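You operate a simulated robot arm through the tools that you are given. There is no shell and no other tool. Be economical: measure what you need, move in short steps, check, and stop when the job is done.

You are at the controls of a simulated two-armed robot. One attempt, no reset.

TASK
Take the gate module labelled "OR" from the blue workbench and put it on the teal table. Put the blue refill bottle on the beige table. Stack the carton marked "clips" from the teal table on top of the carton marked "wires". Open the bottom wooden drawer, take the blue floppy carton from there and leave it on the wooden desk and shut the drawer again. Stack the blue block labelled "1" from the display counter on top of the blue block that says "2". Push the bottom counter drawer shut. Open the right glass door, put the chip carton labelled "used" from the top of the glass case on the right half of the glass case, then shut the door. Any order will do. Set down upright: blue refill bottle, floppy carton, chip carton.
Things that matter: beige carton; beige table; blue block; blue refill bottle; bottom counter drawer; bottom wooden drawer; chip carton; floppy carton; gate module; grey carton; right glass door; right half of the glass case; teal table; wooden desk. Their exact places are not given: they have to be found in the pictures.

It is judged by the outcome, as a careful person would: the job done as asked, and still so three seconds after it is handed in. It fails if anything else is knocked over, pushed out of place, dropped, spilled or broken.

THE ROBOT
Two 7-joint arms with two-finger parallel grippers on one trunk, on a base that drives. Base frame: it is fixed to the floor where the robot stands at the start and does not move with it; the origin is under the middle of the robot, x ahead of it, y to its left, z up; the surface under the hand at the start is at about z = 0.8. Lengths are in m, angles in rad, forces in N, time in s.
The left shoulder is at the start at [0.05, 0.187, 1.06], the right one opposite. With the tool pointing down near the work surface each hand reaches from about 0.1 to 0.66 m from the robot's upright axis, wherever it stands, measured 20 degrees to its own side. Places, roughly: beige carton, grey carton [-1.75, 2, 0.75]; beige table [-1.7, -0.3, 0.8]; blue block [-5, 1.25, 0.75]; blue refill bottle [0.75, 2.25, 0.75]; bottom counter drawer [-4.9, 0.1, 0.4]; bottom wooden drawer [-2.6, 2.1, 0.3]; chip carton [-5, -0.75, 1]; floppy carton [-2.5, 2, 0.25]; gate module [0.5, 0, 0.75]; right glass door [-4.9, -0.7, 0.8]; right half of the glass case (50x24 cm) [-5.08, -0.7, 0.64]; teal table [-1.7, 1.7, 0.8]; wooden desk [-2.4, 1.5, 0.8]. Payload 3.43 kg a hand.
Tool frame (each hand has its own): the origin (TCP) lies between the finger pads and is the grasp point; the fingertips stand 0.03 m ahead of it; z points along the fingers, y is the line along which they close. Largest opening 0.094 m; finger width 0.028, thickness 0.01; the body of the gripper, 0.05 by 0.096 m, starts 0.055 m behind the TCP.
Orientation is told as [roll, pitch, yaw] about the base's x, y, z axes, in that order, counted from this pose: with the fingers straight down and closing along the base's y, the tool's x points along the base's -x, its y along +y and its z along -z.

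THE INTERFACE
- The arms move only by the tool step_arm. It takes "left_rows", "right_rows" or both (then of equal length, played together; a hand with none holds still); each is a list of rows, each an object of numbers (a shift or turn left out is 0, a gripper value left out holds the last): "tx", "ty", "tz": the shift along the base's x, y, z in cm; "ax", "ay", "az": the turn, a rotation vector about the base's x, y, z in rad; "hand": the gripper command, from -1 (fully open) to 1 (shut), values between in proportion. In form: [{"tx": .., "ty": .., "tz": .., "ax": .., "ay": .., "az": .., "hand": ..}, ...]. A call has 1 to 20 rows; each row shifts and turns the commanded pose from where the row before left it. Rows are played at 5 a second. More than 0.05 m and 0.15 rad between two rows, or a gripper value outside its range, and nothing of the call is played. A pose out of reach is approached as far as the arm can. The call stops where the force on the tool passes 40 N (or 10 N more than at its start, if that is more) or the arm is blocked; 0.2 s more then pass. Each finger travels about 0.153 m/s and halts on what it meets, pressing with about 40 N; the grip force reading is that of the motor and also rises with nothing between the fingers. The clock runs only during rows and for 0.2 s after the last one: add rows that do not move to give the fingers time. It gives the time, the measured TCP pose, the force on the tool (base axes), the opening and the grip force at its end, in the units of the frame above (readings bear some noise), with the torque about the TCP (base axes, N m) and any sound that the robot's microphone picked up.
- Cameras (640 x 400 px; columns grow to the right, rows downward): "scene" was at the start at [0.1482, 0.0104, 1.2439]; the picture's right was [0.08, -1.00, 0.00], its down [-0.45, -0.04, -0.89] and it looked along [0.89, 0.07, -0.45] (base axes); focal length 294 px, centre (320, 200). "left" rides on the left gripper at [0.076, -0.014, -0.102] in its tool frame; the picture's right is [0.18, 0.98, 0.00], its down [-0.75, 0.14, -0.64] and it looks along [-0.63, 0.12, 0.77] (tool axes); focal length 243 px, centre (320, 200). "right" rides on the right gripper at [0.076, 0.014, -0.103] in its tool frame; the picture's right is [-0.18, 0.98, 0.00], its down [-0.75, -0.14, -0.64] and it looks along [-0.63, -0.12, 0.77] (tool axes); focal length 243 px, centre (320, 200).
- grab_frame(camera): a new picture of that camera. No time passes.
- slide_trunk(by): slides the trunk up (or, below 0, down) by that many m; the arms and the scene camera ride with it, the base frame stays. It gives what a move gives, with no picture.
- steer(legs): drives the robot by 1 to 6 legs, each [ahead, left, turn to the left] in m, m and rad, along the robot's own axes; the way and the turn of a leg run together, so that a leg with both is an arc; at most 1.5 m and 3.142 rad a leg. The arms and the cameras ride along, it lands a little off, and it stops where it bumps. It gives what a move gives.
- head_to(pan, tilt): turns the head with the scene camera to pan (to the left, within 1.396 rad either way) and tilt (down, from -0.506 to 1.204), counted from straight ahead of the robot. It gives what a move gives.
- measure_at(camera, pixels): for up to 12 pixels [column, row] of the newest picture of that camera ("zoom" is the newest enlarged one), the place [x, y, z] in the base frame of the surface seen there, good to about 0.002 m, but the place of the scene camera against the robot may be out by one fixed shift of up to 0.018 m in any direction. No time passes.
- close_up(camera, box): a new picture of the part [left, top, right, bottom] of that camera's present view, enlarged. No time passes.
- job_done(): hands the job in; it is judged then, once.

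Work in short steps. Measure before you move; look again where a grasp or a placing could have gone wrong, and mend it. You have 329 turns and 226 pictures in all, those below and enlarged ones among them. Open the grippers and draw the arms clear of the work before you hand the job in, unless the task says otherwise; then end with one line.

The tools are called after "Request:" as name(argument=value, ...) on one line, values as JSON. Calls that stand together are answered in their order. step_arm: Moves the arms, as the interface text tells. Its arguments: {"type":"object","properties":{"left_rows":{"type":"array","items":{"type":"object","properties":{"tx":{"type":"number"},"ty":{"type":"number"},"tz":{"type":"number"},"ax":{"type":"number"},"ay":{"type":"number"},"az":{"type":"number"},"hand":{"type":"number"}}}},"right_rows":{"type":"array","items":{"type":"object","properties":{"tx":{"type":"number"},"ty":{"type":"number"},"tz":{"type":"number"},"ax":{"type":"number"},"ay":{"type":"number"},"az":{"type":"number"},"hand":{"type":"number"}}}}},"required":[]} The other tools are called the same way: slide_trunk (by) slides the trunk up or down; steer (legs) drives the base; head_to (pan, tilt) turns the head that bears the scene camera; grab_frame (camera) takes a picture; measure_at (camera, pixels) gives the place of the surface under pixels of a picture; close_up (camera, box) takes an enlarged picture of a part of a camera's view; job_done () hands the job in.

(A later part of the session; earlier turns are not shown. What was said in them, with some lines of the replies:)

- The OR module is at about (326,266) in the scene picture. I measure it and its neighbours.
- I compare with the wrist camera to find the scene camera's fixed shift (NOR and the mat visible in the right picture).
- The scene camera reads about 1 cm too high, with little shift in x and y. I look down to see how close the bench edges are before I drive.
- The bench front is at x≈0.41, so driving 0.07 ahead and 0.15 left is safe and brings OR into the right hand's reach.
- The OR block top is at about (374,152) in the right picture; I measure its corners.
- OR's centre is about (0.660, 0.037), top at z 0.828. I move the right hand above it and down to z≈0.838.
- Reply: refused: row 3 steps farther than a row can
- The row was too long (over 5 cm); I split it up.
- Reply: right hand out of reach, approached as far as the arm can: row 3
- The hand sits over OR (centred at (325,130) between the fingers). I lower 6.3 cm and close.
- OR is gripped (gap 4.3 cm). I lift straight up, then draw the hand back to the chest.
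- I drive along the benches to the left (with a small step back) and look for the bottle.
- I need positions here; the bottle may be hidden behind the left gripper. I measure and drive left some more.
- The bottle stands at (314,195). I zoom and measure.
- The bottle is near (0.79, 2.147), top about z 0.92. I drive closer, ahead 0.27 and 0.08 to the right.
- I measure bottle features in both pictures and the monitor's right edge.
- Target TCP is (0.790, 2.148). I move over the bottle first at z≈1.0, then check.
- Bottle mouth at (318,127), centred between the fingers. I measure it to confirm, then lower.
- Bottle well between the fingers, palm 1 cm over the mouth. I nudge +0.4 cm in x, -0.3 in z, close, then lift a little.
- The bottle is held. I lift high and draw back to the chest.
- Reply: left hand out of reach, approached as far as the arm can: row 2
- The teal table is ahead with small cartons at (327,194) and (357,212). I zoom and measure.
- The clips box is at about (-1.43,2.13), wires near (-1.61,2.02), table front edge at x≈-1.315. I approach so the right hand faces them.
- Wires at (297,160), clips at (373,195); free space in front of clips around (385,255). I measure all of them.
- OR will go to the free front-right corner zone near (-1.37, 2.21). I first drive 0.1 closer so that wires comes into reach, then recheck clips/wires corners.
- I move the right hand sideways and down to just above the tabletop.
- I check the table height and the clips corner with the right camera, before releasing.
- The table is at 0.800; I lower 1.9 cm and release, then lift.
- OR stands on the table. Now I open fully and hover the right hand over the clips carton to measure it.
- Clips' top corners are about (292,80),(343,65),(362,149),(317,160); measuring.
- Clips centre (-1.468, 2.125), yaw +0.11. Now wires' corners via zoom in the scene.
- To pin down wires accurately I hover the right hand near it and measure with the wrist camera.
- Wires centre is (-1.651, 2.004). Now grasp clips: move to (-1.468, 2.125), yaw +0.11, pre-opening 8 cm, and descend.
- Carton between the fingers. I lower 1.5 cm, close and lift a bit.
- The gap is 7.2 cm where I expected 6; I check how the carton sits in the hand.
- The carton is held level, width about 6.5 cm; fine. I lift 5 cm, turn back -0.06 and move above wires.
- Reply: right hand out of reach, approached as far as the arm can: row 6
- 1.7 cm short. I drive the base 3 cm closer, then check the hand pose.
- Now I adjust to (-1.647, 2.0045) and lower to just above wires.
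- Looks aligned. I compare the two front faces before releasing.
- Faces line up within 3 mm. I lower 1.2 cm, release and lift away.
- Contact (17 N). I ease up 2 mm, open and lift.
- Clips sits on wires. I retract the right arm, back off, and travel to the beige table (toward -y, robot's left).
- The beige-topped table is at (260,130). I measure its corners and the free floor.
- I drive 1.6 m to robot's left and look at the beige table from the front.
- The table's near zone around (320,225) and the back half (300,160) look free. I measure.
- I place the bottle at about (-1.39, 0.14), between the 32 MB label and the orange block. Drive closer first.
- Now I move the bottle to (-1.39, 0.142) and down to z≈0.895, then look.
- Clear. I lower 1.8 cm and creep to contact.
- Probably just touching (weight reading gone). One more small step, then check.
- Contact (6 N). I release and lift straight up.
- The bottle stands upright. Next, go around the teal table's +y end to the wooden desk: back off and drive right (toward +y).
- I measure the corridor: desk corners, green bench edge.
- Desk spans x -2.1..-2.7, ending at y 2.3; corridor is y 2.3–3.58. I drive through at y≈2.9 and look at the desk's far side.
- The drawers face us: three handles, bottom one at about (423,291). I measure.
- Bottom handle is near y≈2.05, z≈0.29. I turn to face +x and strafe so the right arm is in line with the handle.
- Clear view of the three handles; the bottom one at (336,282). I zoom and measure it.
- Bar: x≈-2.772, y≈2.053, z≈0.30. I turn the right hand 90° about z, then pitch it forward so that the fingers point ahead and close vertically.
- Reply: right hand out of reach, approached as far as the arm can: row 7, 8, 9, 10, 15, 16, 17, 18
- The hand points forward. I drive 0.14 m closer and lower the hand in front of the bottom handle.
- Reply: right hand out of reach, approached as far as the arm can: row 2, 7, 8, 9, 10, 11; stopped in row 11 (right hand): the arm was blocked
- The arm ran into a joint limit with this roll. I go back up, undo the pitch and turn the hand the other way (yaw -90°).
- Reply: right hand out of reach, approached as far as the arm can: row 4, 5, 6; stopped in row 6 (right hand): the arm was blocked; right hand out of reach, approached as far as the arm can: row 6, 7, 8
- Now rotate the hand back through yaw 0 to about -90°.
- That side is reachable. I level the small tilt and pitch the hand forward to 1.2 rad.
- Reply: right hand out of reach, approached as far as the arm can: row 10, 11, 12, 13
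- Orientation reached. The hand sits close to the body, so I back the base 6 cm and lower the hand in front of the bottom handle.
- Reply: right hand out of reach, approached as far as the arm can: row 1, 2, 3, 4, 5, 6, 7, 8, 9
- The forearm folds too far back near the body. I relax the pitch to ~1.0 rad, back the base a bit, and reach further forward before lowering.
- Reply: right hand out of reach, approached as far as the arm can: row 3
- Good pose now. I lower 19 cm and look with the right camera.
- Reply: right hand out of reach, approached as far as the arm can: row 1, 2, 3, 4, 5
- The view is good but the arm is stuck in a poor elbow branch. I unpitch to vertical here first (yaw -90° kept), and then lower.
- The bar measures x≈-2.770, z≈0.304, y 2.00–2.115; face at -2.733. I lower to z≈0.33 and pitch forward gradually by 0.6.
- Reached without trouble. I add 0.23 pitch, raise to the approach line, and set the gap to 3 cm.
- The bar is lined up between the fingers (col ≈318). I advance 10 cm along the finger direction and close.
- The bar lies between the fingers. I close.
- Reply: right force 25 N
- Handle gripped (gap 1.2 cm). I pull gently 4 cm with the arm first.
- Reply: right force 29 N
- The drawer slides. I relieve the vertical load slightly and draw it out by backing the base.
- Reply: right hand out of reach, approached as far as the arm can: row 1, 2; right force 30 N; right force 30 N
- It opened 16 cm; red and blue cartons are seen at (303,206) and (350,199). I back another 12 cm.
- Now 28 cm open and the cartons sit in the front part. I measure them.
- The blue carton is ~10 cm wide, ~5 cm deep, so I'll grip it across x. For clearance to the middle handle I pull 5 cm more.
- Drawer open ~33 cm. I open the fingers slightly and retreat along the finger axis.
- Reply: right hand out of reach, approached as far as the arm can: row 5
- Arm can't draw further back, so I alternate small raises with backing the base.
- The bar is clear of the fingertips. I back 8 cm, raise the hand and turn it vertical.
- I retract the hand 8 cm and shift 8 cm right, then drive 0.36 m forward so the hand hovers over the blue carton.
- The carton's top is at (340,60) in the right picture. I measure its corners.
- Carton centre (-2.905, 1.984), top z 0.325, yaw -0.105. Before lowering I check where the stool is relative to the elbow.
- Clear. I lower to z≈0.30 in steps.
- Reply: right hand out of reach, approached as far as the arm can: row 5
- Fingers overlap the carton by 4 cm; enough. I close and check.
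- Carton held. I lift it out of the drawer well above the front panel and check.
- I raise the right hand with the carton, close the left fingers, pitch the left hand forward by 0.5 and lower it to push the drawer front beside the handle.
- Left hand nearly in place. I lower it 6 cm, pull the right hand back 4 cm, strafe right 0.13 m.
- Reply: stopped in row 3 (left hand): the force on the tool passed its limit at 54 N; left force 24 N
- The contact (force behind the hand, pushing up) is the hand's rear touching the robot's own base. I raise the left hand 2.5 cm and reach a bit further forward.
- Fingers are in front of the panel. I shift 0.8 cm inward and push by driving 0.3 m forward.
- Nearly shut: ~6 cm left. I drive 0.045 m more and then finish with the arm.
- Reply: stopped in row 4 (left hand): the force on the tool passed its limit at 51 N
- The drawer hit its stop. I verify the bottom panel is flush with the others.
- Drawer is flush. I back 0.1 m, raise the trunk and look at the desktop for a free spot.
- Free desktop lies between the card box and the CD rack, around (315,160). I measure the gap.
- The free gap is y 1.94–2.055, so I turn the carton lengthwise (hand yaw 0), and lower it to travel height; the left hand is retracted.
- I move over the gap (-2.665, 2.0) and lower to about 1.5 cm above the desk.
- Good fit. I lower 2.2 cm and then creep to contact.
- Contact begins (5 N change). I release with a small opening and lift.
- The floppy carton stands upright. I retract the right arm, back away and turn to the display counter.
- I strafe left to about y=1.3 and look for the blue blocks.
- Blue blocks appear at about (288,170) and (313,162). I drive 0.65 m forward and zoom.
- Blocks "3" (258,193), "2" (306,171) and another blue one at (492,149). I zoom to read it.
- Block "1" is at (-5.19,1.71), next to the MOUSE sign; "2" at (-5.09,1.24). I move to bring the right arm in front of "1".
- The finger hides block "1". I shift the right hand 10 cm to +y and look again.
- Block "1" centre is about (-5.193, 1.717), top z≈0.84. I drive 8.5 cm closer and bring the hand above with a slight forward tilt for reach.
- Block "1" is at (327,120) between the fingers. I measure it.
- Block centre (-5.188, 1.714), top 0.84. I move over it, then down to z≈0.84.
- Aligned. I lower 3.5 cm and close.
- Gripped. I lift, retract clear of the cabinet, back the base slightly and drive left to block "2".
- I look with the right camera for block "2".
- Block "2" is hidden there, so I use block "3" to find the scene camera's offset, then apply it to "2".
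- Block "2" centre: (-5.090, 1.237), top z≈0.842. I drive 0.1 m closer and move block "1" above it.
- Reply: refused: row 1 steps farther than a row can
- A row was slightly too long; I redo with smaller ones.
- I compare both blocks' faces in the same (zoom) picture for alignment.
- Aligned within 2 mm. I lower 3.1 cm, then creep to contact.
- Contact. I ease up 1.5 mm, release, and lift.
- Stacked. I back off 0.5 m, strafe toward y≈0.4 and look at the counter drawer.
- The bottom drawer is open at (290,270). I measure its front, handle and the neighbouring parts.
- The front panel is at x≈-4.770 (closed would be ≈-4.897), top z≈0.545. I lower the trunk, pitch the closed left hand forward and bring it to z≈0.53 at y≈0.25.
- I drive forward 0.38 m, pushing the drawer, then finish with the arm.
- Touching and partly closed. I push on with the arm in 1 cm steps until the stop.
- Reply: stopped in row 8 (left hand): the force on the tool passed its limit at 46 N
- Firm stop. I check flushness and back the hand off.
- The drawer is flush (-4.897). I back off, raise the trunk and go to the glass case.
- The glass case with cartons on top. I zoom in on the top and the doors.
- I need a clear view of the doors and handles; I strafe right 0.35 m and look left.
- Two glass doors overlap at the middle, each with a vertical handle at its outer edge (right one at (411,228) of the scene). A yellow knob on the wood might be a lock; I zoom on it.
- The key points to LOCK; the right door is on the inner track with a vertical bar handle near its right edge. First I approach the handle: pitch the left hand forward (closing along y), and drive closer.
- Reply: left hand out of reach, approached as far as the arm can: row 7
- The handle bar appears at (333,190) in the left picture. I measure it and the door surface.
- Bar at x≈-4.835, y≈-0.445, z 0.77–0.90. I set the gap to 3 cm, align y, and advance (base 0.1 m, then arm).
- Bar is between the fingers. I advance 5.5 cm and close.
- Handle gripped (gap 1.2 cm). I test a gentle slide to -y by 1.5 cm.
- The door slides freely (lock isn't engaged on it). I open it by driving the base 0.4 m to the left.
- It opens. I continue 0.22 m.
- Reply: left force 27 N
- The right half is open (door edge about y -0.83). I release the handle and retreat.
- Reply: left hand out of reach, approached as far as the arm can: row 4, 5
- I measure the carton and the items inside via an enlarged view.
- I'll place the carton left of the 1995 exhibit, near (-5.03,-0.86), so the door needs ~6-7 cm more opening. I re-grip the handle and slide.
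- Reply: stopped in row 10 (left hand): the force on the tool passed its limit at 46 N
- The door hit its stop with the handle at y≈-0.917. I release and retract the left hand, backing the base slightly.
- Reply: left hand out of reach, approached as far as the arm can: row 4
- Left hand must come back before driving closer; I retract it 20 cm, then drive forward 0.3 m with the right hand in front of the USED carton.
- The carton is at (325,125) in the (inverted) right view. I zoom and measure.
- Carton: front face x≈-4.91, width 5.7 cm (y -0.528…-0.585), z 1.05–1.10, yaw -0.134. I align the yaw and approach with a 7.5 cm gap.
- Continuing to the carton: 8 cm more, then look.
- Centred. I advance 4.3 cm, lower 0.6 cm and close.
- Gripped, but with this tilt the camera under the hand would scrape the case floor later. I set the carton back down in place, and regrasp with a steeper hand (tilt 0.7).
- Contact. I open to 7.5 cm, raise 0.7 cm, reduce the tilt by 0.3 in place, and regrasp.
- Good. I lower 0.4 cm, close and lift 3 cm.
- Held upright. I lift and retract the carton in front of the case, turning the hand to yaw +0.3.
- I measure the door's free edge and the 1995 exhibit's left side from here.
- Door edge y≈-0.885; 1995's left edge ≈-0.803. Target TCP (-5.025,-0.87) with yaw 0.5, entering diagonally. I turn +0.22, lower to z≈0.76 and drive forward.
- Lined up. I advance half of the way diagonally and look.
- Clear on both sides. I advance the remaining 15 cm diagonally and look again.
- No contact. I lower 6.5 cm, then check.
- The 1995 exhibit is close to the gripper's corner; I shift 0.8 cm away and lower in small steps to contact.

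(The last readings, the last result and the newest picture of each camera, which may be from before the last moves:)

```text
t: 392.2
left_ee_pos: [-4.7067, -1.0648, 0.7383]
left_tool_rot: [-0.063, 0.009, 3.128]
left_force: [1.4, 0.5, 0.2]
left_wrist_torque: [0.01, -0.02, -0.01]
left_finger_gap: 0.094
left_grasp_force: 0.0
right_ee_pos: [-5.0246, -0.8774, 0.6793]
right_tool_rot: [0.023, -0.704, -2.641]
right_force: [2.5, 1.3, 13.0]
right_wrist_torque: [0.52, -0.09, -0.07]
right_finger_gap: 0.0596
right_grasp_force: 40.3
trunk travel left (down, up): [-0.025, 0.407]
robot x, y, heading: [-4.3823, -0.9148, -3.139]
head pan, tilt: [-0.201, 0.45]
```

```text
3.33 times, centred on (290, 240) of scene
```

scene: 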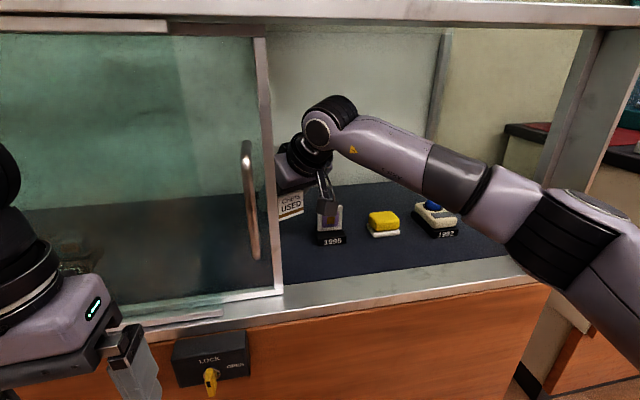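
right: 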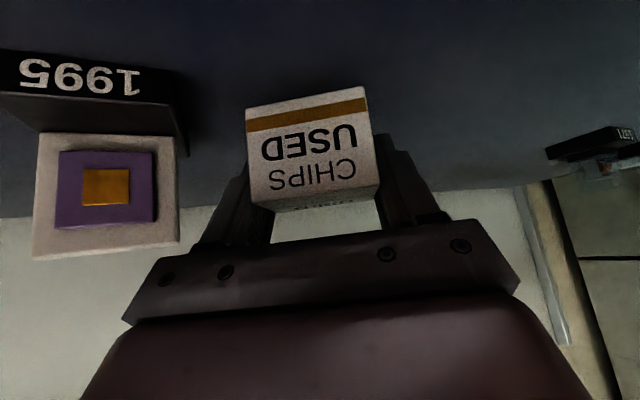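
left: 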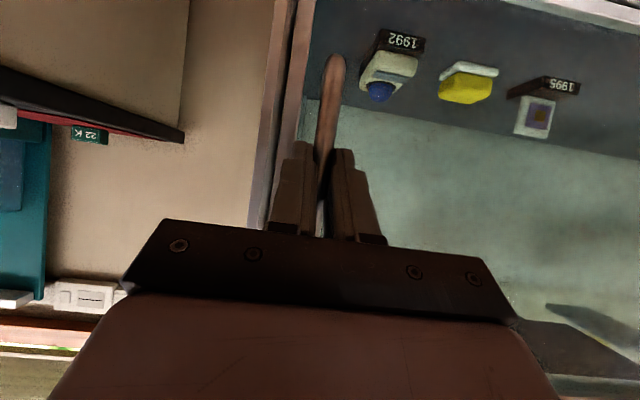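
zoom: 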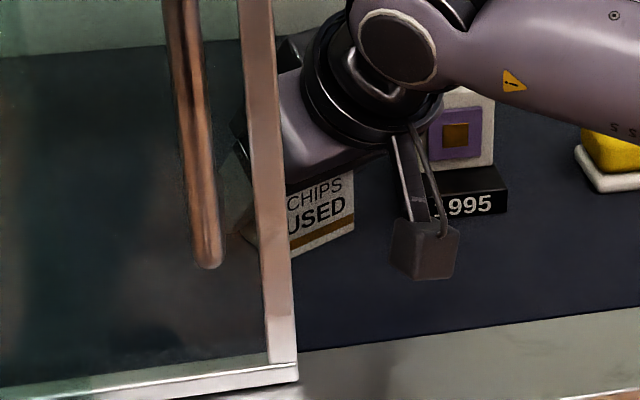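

Contact (13 N). I release slightly and retreat along the finger axis, up and out.

Request:
step_arm(right_rows=[{"tz": 0.1}, {"hand": -0.4}, {"hand": -0.55}, {"hand": -0.55}, {"tx": 1.13, "ty": 0.62, "tz": 1.53}, {"tx": 1.7, "ty": 0.93, "tz": 2.3}, {"tx": 1.7, "ty": 0.93, "tz": 2.0}, {}])

Request:
grab_frame(camera="right")

Request:
grab_frame(camera="scene")

```text
t: 394.0
left_ee_pos: [-4.7085, -1.0644, 0.738]
left_tool_rot: [-0.064, 0.012, 3.129]
left_force: [-1.1, 0.3, -0.2]
left_wrist_torque: [0.01, -0.03, 0.02]
left_finger_gap: 0.0942
left_grasp_force: 0.1
right_ee_pos: [-4.9791, -0.8503, 0.7345]
right_tool_rot: [0.025, -0.698, -2.643]
right_force: [0.6, -0.2, -0.3]
right_wrist_torque: [-0.02, 0.01, -0.04]
right_finger_gap: 0.0728
right_grasp_force: 0.0
trunk travel left (down, up): [-0.025, 0.407]
robot x, y, heading: [-4.378, -0.9155, -3.141]
head pan, tilt: [-0.201, 0.45]
```

```text
71 pictures are left
```

right: 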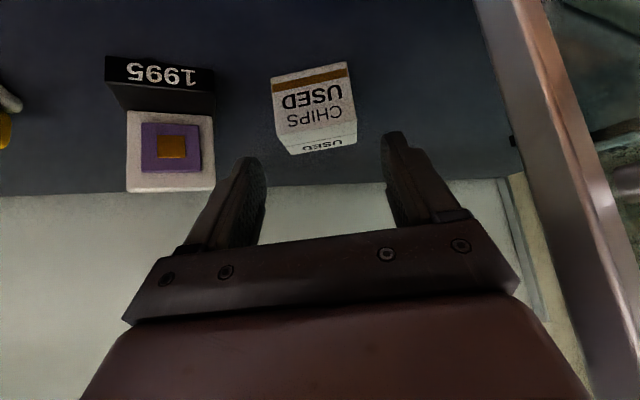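

```text
70 pictures are left
```

scene: 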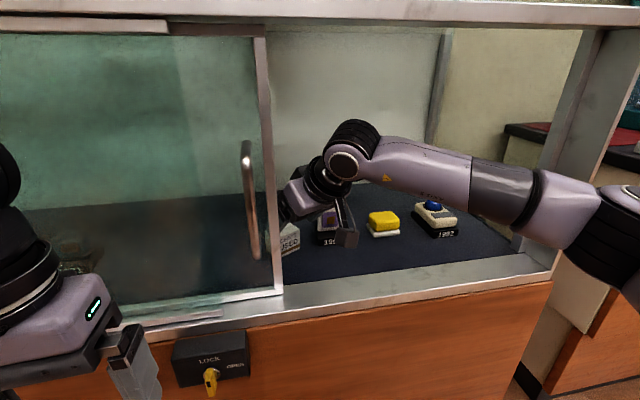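

The carton stands upright beside 1995. I withdraw the hand the way it came.

Request:
step_arm(right_rows=[{"tz": 2, "tx": 2, "ty": 1.1}, {"tx": 3.6, "ty": 1.9}, {"tx": 3.6, "ty": 1.9}, {"tx": 3.6, "ty": 1.9}, {"tx": 3.6, "ty": 1.9}, {"tx": 3.6, "ty": 1.9}, {"tx": 3.6, "ty": 1.9}])

Request:
grab_frame(camera="scene")

```text
t: 395.6
left_ee_pos: [-4.7092, -1.0645, 0.7375]
left_tool_rot: [-0.06, 0.011, 3.129]
left_force: [-1.1, 0.6, 0.4]
left_wrist_torque: [0.03, 0.01, 0.02]
left_finger_gap: 0.0941
left_grasp_force: 0.0
right_ee_pos: [-4.7419, -0.7272, 0.7545]
right_tool_rot: [0.025, -0.698, -2.64]
right_force: [-0.1, 0.0, 1.0]
right_wrist_torque: [0.0, 0.01, -0.01]
right_finger_gap: 0.0728
right_grasp_force: 0.0
trunk travel left (down, up): [-0.025, 0.407]
robot x, y, heading: [-4.3798, -0.9155, -3.137]
head pan, tilt: [-0.201, 0.45]
```

```text
69 pictures are left
```

scene: 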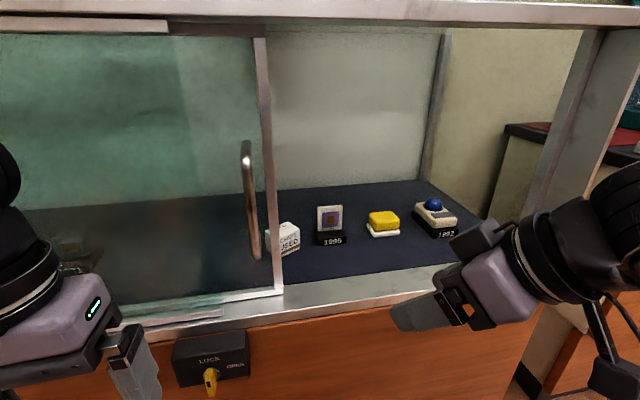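

Now to shut the door: back 0.2 m, raise the trunk, pitch the left hand forward again as before.

Request:
steer(legs=[[-0.2, 0, 0], [0, -0.18, 0]])

Request:
slide_trunk(by=0.25)

Request:
step_arm(left_rows=[{"ay": 0.14, "tx": -1, "tz": -2}, {"ay": 0.14, "tx": -1, "tz": -2}, {"ay": 0.14, "tx": -1, "tz": -3}, {"ay": 0.14, "tx": -2, "tz": -3}, {"ay": 0.14, "tx": -2, "tz": -3}, {"ay": 0.14, "tx": -2, "tz": -2}, {"ay": 0.14, "tx": -2, "hand": 0.3}, {"ax": 0.06}, {}])

Request:
grab_frame(camera="left")

```text
t: 399.1
left_ee_pos: [-4.504, -0.8839, 0.7381]
left_tool_rot: [-0.064, 0.011, 3.131]
left_force: [0.3, 0.0, -0.3]
left_wrist_torque: [0.05, 0.0, 0.0]
left_finger_gap: 0.094
left_grasp_force: 0.1
right_ee_pos: [-4.5406, -0.5447, 0.7542]
right_tool_rot: [0.024, -0.697, -2.639]
right_force: [-1.0, 0.0, -0.6]
right_wrist_torque: [0.02, 0.01, 0.0]
right_finger_gap: 0.073
right_grasp_force: 0.0
trunk travel left (down, up): [-0.025, 0.407]
robot x, y, heading: [-4.1764, -0.7362, -3.14]
head pan, tilt: [-0.201, 0.45]
```

```text
t: 401.6
left_ee_pos: [-4.5048, -0.8832, 0.9881]
left_tool_rot: [-0.06, 0.01, 3.133]
left_force: [-0.5, 0.0, 0.4]
left_wrist_torque: [0.02, 0.02, -0.02]
left_finger_gap: 0.0939
left_grasp_force: 0.0
right_ee_pos: [-4.5408, -0.547, 1.0053]
right_tool_rot: [0.025, -0.697, -2.64]
right_force: [0.2, 0.1, -0.3]
right_wrist_torque: [0.0, 0.0, -0.02]
right_finger_gap: 0.073
right_grasp_force: 0.1
trunk travel left (down, up): [-0.275, 0.157]
robot x, y, heading: [-4.1802, -0.7336, -3.138]
head pan, tilt: [-0.201, 0.45]
```

```text
t: 403.6
left_ee_pos: [-4.6049, -0.8698, 0.8357]
left_tool_rot: [-0.182, -0.925, -3.073]
left_force: [0.0, 0.4, 0.0]
left_wrist_torque: [-0.03, 0.0, 0.0]
left_finger_gap: 0.0328
left_grasp_force: 0.1
left hand out of reach, approached as far as the arm can: row 7
right_ee_pos: [-4.5407, -0.5457, 1.0045]
right_tool_rot: [0.025, -0.699, -2.639]
right_force: [0.1, -0.9, -0.1]
right_wrist_torque: [-0.02, 0.01, 0.01]
right_finger_gap: 0.0728
right_grasp_force: 0.1
trunk travel left (down, up): [-0.275, 0.157]
robot x, y, heading: [-4.1798, -0.7354, -3.134]
head pan, tilt: [-0.201, 0.45]
```

```text
68 pictures are left
```

left: 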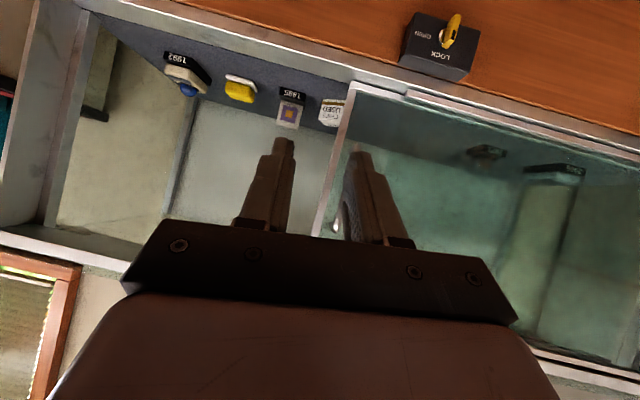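

The hand has a small roll error; I correct it, and align with the handle (y≈-0.917).

Request:
step_arm(left_rows=[{"ax": -0.109, "az": 0.078}, {"ty": -2.4}, {"ty": -2.3}, {}])

Request:
grab_frame(camera="left")

```text
t: 404.6
left_ee_pos: [-4.6042, -0.9174, 0.8363]
left_tool_rot: [0.003, -0.928, 3.139]
left_force: [0.2, 0.4, 0.0]
left_wrist_torque: [0.0, 0.01, -0.02]
left_finger_gap: 0.0329
left_grasp_force: 0.0
right_ee_pos: [-4.5404, -0.5455, 1.0041]
right_tool_rot: [0.025, -0.697, -2.638]
right_force: [-0.2, -0.7, 0.3]
right_wrist_torque: [-0.02, 0.0, 0.01]
right_finger_gap: 0.0728
right_grasp_force: 0.0
trunk travel left (down, up): [-0.275, 0.157]
robot x, y, heading: [-4.1785, -0.7319, -3.138]
head pan, tilt: [-0.201, 0.45]
```

```text
67 pictures are left
```

left: 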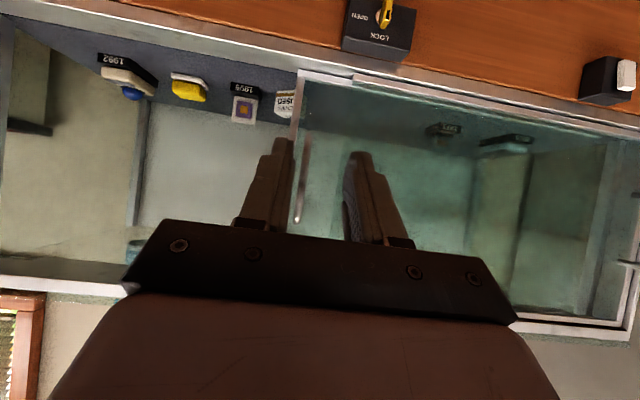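

Handle is at about (300,180), partly beside the left finger. I measure it.

Request:
measure_at(camera="left", pixels=[[306, 150], [302, 180], [298, 210], [305, 160], [291, 120]])

```text
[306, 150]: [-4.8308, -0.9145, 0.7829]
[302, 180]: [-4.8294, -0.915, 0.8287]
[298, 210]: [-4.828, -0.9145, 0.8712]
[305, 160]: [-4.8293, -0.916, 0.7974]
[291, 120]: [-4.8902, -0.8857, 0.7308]
```

Aligned (bar y≈-0.915). I drive 0.12 m forward, then advance the arm 10 cm and grip.

Request:
steer(legs=[[0.12, 0, 0]])

Request:
step_arm(left_rows=[{"tx": -3}, {"tx": -2}, {}])

Request:
grab_frame(camera="left")

```text
t: 405.9
left_ee_pos: [-4.7251, -0.9175, 0.8343]
left_tool_rot: [0.003, -0.929, 3.139]
left_force: [-0.8, 0.6, 0.0]
left_wrist_torque: [0.0, -0.02, 0.01]
left_finger_gap: 0.033
left_grasp_force: 0.1
right_ee_pos: [-4.6603, -0.5471, 1.0058]
right_tool_rot: [0.025, -0.699, -2.641]
right_force: [0.0, -0.2, 0.0]
right_wrist_torque: [0.01, 0.0, -0.01]
right_finger_gap: 0.073
right_grasp_force: 0.0
trunk travel left (down, up): [-0.275, 0.157]
robot x, y, heading: [-4.2966, -0.7361, -3.136]
head pan, tilt: [-0.201, 0.45]
```

```text
t: 406.7
left_ee_pos: [-4.774, -0.9169, 0.8348]
left_tool_rot: [-0.001, -0.93, 3.14]
left_force: [0.2, -0.6, 0.0]
left_wrist_torque: [0.0, 0.01, -0.01]
left_finger_gap: 0.0329
left_grasp_force: 0.1
right_ee_pos: [-4.6605, -0.5461, 1.0045]
right_tool_rot: [0.024, -0.697, -2.638]
right_force: [-0.2, 0.4, -0.6]
right_wrist_torque: [0.03, 0.0, -0.01]
right_finger_gap: 0.0728
right_grasp_force: 0.2
trunk travel left (down, up): [-0.275, 0.157]
robot x, y, heading: [-4.2998, -0.7324, -3.132]
head pan, tilt: [-0.201, 0.45]
```

```text
66 pictures are left
```

left: 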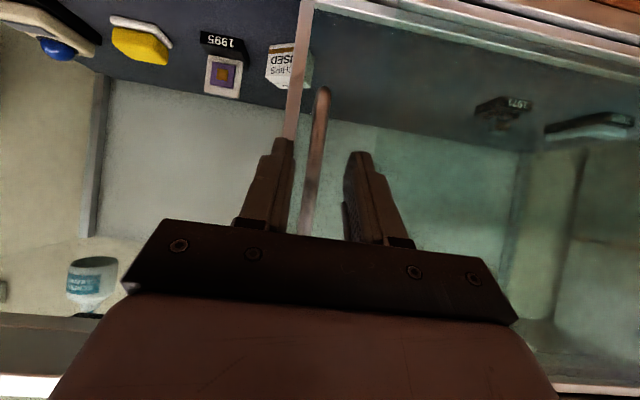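

The bar is between the fingers. I advance 4.8 cm and close.

Request:
step_arm(left_rows=[{"tx": -2.5, "ty": 0.2}, {"tx": -2.3}, {}, {"hand": 1}, {"hand": 1}, {}])

```text
t: 408.1
left_ee_pos: [-4.8216, -0.9142, 0.8354]
left_tool_rot: [-0.002, -0.928, 3.141]
left_force: [-0.6, -1.5, 1.0]
left_wrist_torque: [0.07, -0.54, 0.06]
left_finger_gap: 0.0115
left_grasp_force: 45.7
right_ee_pos: [-4.6612, -0.5465, 1.0043]
right_tool_rot: [0.025, -0.698, -2.639]
right_force: [0.5, -0.8, -0.7]
right_wrist_torque: [0.0, -0.01, 0.01]
right_finger_gap: 0.0729
right_grasp_force: 0.0
trunk travel left (down, up): [-0.275, 0.157]
robot x, y, heading: [-4.2997, -0.7304, -3.137]
head pan, tilt: [-0.201, 0.45]
```

Gripped. I slide the door shut by driving right in two stages.

Request:
steer(legs=[[0, -0.22, 0]])

Request:
steer(legs=[[0, -0.2, 0]])

Request:
step_arm(left_rows=[{"ty": 1}, {"ty": 1}, {"ty": 1}, {"ty": 1}, {"ty": 0.7}, {"ty": 0.5}, {"ty": 0.5}, {}])

Request:
grab_frame(camera="scene")

```text
t: 410.6
left_ee_pos: [-4.8231, -0.6992, 0.8353]
left_tool_rot: [0.0, -0.925, 3.139]
left_force: [12.9, 1.5, -3.1]
left_wrist_torque: [0.02, 0.03, -0.05]
left_finger_gap: 0.0116
left_grasp_force: 45.2
right_ee_pos: [-4.6606, -0.332, 1.0052]
right_tool_rot: [0.025, -0.7, -2.639]
right_force: [-0.4, -0.2, -0.4]
right_wrist_torque: [-0.02, -0.02, -0.01]
right_finger_gap: 0.0728
right_grasp_force: 0.1
trunk travel left (down, up): [-0.275, 0.157]
robot x, y, heading: [-4.3003, -0.5211, -3.137]
head pan, tilt: [-0.201, 0.45]
```

```text
t: 413.0
left_ee_pos: [-4.8221, -0.4999, 0.8343]
left_tool_rot: [0.001, -0.926, 3.138]
left_force: [9.9, 1.6, 2.8]
left_wrist_torque: [0.0, 0.26, -0.07]
left_finger_gap: 0.0116
left_grasp_force: 44.6
right_ee_pos: [-4.6615, -0.1324, 1.0065]
right_tool_rot: [0.026, -0.699, -2.639]
right_force: [0.2, -0.3, 0.2]
right_wrist_torque: [0.01, -0.02, 0.0]
right_finger_gap: 0.0726
right_grasp_force: 0.0
trunk travel left (down, up): [-0.275, 0.157]
robot x, y, heading: [-4.2981, -0.3166, -3.133]
head pan, tilt: [-0.201, 0.45]
```

```text
t: 414.8
left_ee_pos: [-4.8233, -0.4453, 0.8347]
left_tool_rot: [0.002, -0.925, -3.139]
left_force: [15.7, -13.6, 4.3]
left_wrist_torque: [0.05, 0.03, 0.28]
left_finger_gap: 0.0119
left_grasp_force: 45.0
right_ee_pos: [-4.6609, -0.1332, 1.0055]
right_tool_rot: [0.021, -0.7, -2.636]
right_force: [0.0, -0.7, -0.3]
right_wrist_torque: [0.0, 0.0, 0.01]
right_finger_gap: 0.0729
right_grasp_force: 0.0
trunk travel left (down, up): [-0.275, 0.157]
robot x, y, heading: [-4.2999, -0.3203, -3.132]
head pan, tilt: [-0.201, 0.45]
```

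```text
65 pictures are left
```

scene: 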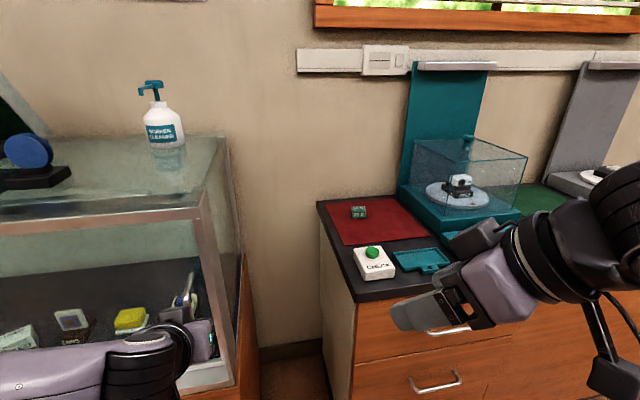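

The handle is back at y≈-0.445 against its stop. I release and retreat.

Request:
step_arm(left_rows=[{"ty": -0.1}, {"hand": 0.36}, {"hand": 0.36}, {"tx": 2}, {"tx": 2.5}, {}])

Request:
steer(legs=[[-0.35, 0, 0]])

Request:
head_to(pan=0.4, tilt=0.4)

Request:
grab_frame(camera="scene")

```text
t: 416.2
left_ee_pos: [-4.7785, -0.4452, 0.8341]
left_tool_rot: [0.0, -0.925, 3.14]
left_force: [0.3, -0.6, 0.0]
left_wrist_torque: [0.0, 0.0, 0.03]
left_finger_gap: 0.0301
left_grasp_force: 0.0
right_ee_pos: [-4.6631, -0.1316, 1.0045]
right_tool_rot: [0.024, -0.699, -2.638]
right_force: [-0.5, 0.7, 0.6]
right_wrist_torque: [0.03, 0.01, 0.0]
right_finger_gap: 0.0727
right_grasp_force: 0.0
trunk travel left (down, up): [-0.275, 0.157]
robot x, y, heading: [-4.2982, -0.3196, -3.137]
head pan, tilt: [-0.201, 0.45]
```

```text
t: 418.4
left_ee_pos: [-4.4323, -0.4448, 0.8353]
left_tool_rot: [-0.001, -0.923, -3.135]
left_force: [-0.5, -0.1, 1.0]
left_wrist_torque: [-0.01, -0.03, 0.01]
left_finger_gap: 0.03
left_grasp_force: 0.1
right_ee_pos: [-4.3177, -0.1322, 1.0044]
right_tool_rot: [0.026, -0.7, -2.632]
right_force: [0.0, 0.2, -1.0]
right_wrist_torque: [0.02, 0.03, -0.01]
right_finger_gap: 0.0727
right_grasp_force: 0.0
trunk travel left (down, up): [-0.275, 0.157]
robot x, y, heading: [-3.9564, -0.3171, -3.126]
head pan, tilt: [-0.201, 0.45]
```

```text
t: 419.4
left_ee_pos: [-4.4313, -0.4445, 0.8355]
left_tool_rot: [0.001, -0.925, -3.137]
left_force: [-0.5, -1.0, 0.4]
left_wrist_torque: [-0.02, 0.0, -0.01]
left_finger_gap: 0.0304
left_grasp_force: 0.1
right_ee_pos: [-4.3169, -0.1317, 1.0045]
right_tool_rot: [0.023, -0.697, -2.632]
right_force: [0.4, 0.2, -0.4]
right_wrist_torque: [-0.03, 0.01, 0.01]
right_finger_gap: 0.0728
right_grasp_force: 0.0
trunk travel left (down, up): [-0.275, 0.157]
robot x, y, heading: [-3.9504, -0.316, -3.131]
head pan, tilt: [0.4, 0.4]
```

```text
64 pictures are left
```

scene: 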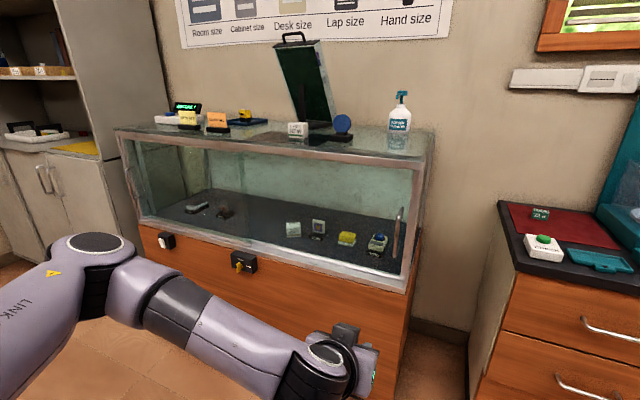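

I zoom to check the carton, door and the bottom counter drawer.

Request:
close_up(camera="scene", box=[110, 90, 450, 300])

Request:
measure_at(camera="scene", pixels=[[400, 225], [398, 240], [293, 222], [293, 233], [409, 240]])

```text
1.88 times, centred on (280, 195) of scene
```

zoom: 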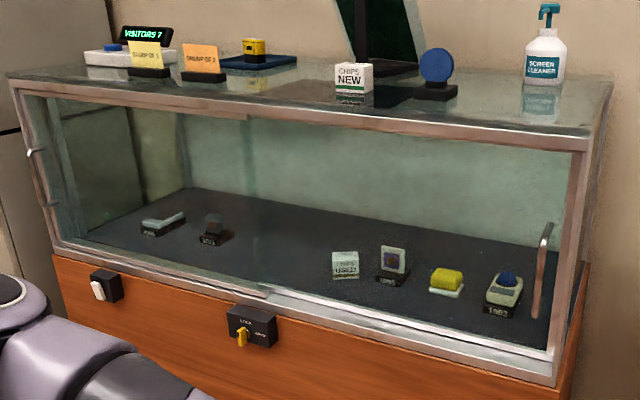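

```text
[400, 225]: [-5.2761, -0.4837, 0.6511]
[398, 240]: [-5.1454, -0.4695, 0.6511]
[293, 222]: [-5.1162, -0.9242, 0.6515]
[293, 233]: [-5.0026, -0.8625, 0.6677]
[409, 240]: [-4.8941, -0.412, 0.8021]
```

Everything is in place: carton upright behind the shut door. I open both grippers with the arms clear and hand in.

Request:
step_arm(left_rows=[{"hand": -1, "tx": 2}, {}, {}], right_rows=[{"hand": -1}, {}, {}])

Request:
steer(legs=[[-0.2, 0, 0]])

Request:
job_done()

```text
t: 420.2
left_ee_pos: [-4.4104, -0.4449, 0.8352]
left_tool_rot: [0.0, -0.926, -3.136]
left_force: [0.2, 0.2, -0.5]
left_wrist_torque: [0.0, -0.01, 0.0]
left_finger_gap: 0.094
left_grasp_force: 0.1
right_ee_pos: [-4.3183, -0.1318, 1.006]
right_tool_rot: [0.024, -0.697, -2.631]
right_force: [-0.1, -0.7, 0.1]
right_wrist_torque: [0.0, 0.0, 0.01]
right_finger_gap: 0.094
right_grasp_force: 0.0
trunk travel left (down, up): [-0.275, 0.157]
robot x, y, heading: [-3.9529, -0.3148, -3.134]
head pan, tilt: [0.4, 0.4]
```

```text
t: 421.8
left_ee_pos: [-4.2113, -0.442, 0.8357]
left_tool_rot: [0.0, -0.925, -3.138]
left_force: [0.7, 0.4, 0.2]
left_wrist_torque: [0.02, 0.01, 0.01]
left_finger_gap: 0.0941
left_grasp_force: 0.0
right_ee_pos: [-4.1186, -0.1296, 1.0051]
right_tool_rot: [0.023, -0.7, -2.633]
right_force: [-0.2, 0.7, -1.0]
right_wrist_torque: [0.01, -0.02, 0.0]
right_finger_gap: 0.094
right_grasp_force: 0.0
trunk travel left (down, up): [-0.275, 0.157]
robot x, y, heading: [-3.7574, -0.3124, -3.133]
head pan, tilt: [0.4, 0.4]
```

```text
The job is handed in.
```

All seven tasks were carried out, each checked in the pictures as it was finished, and the job is handed in with both grippers open and the arms clear.
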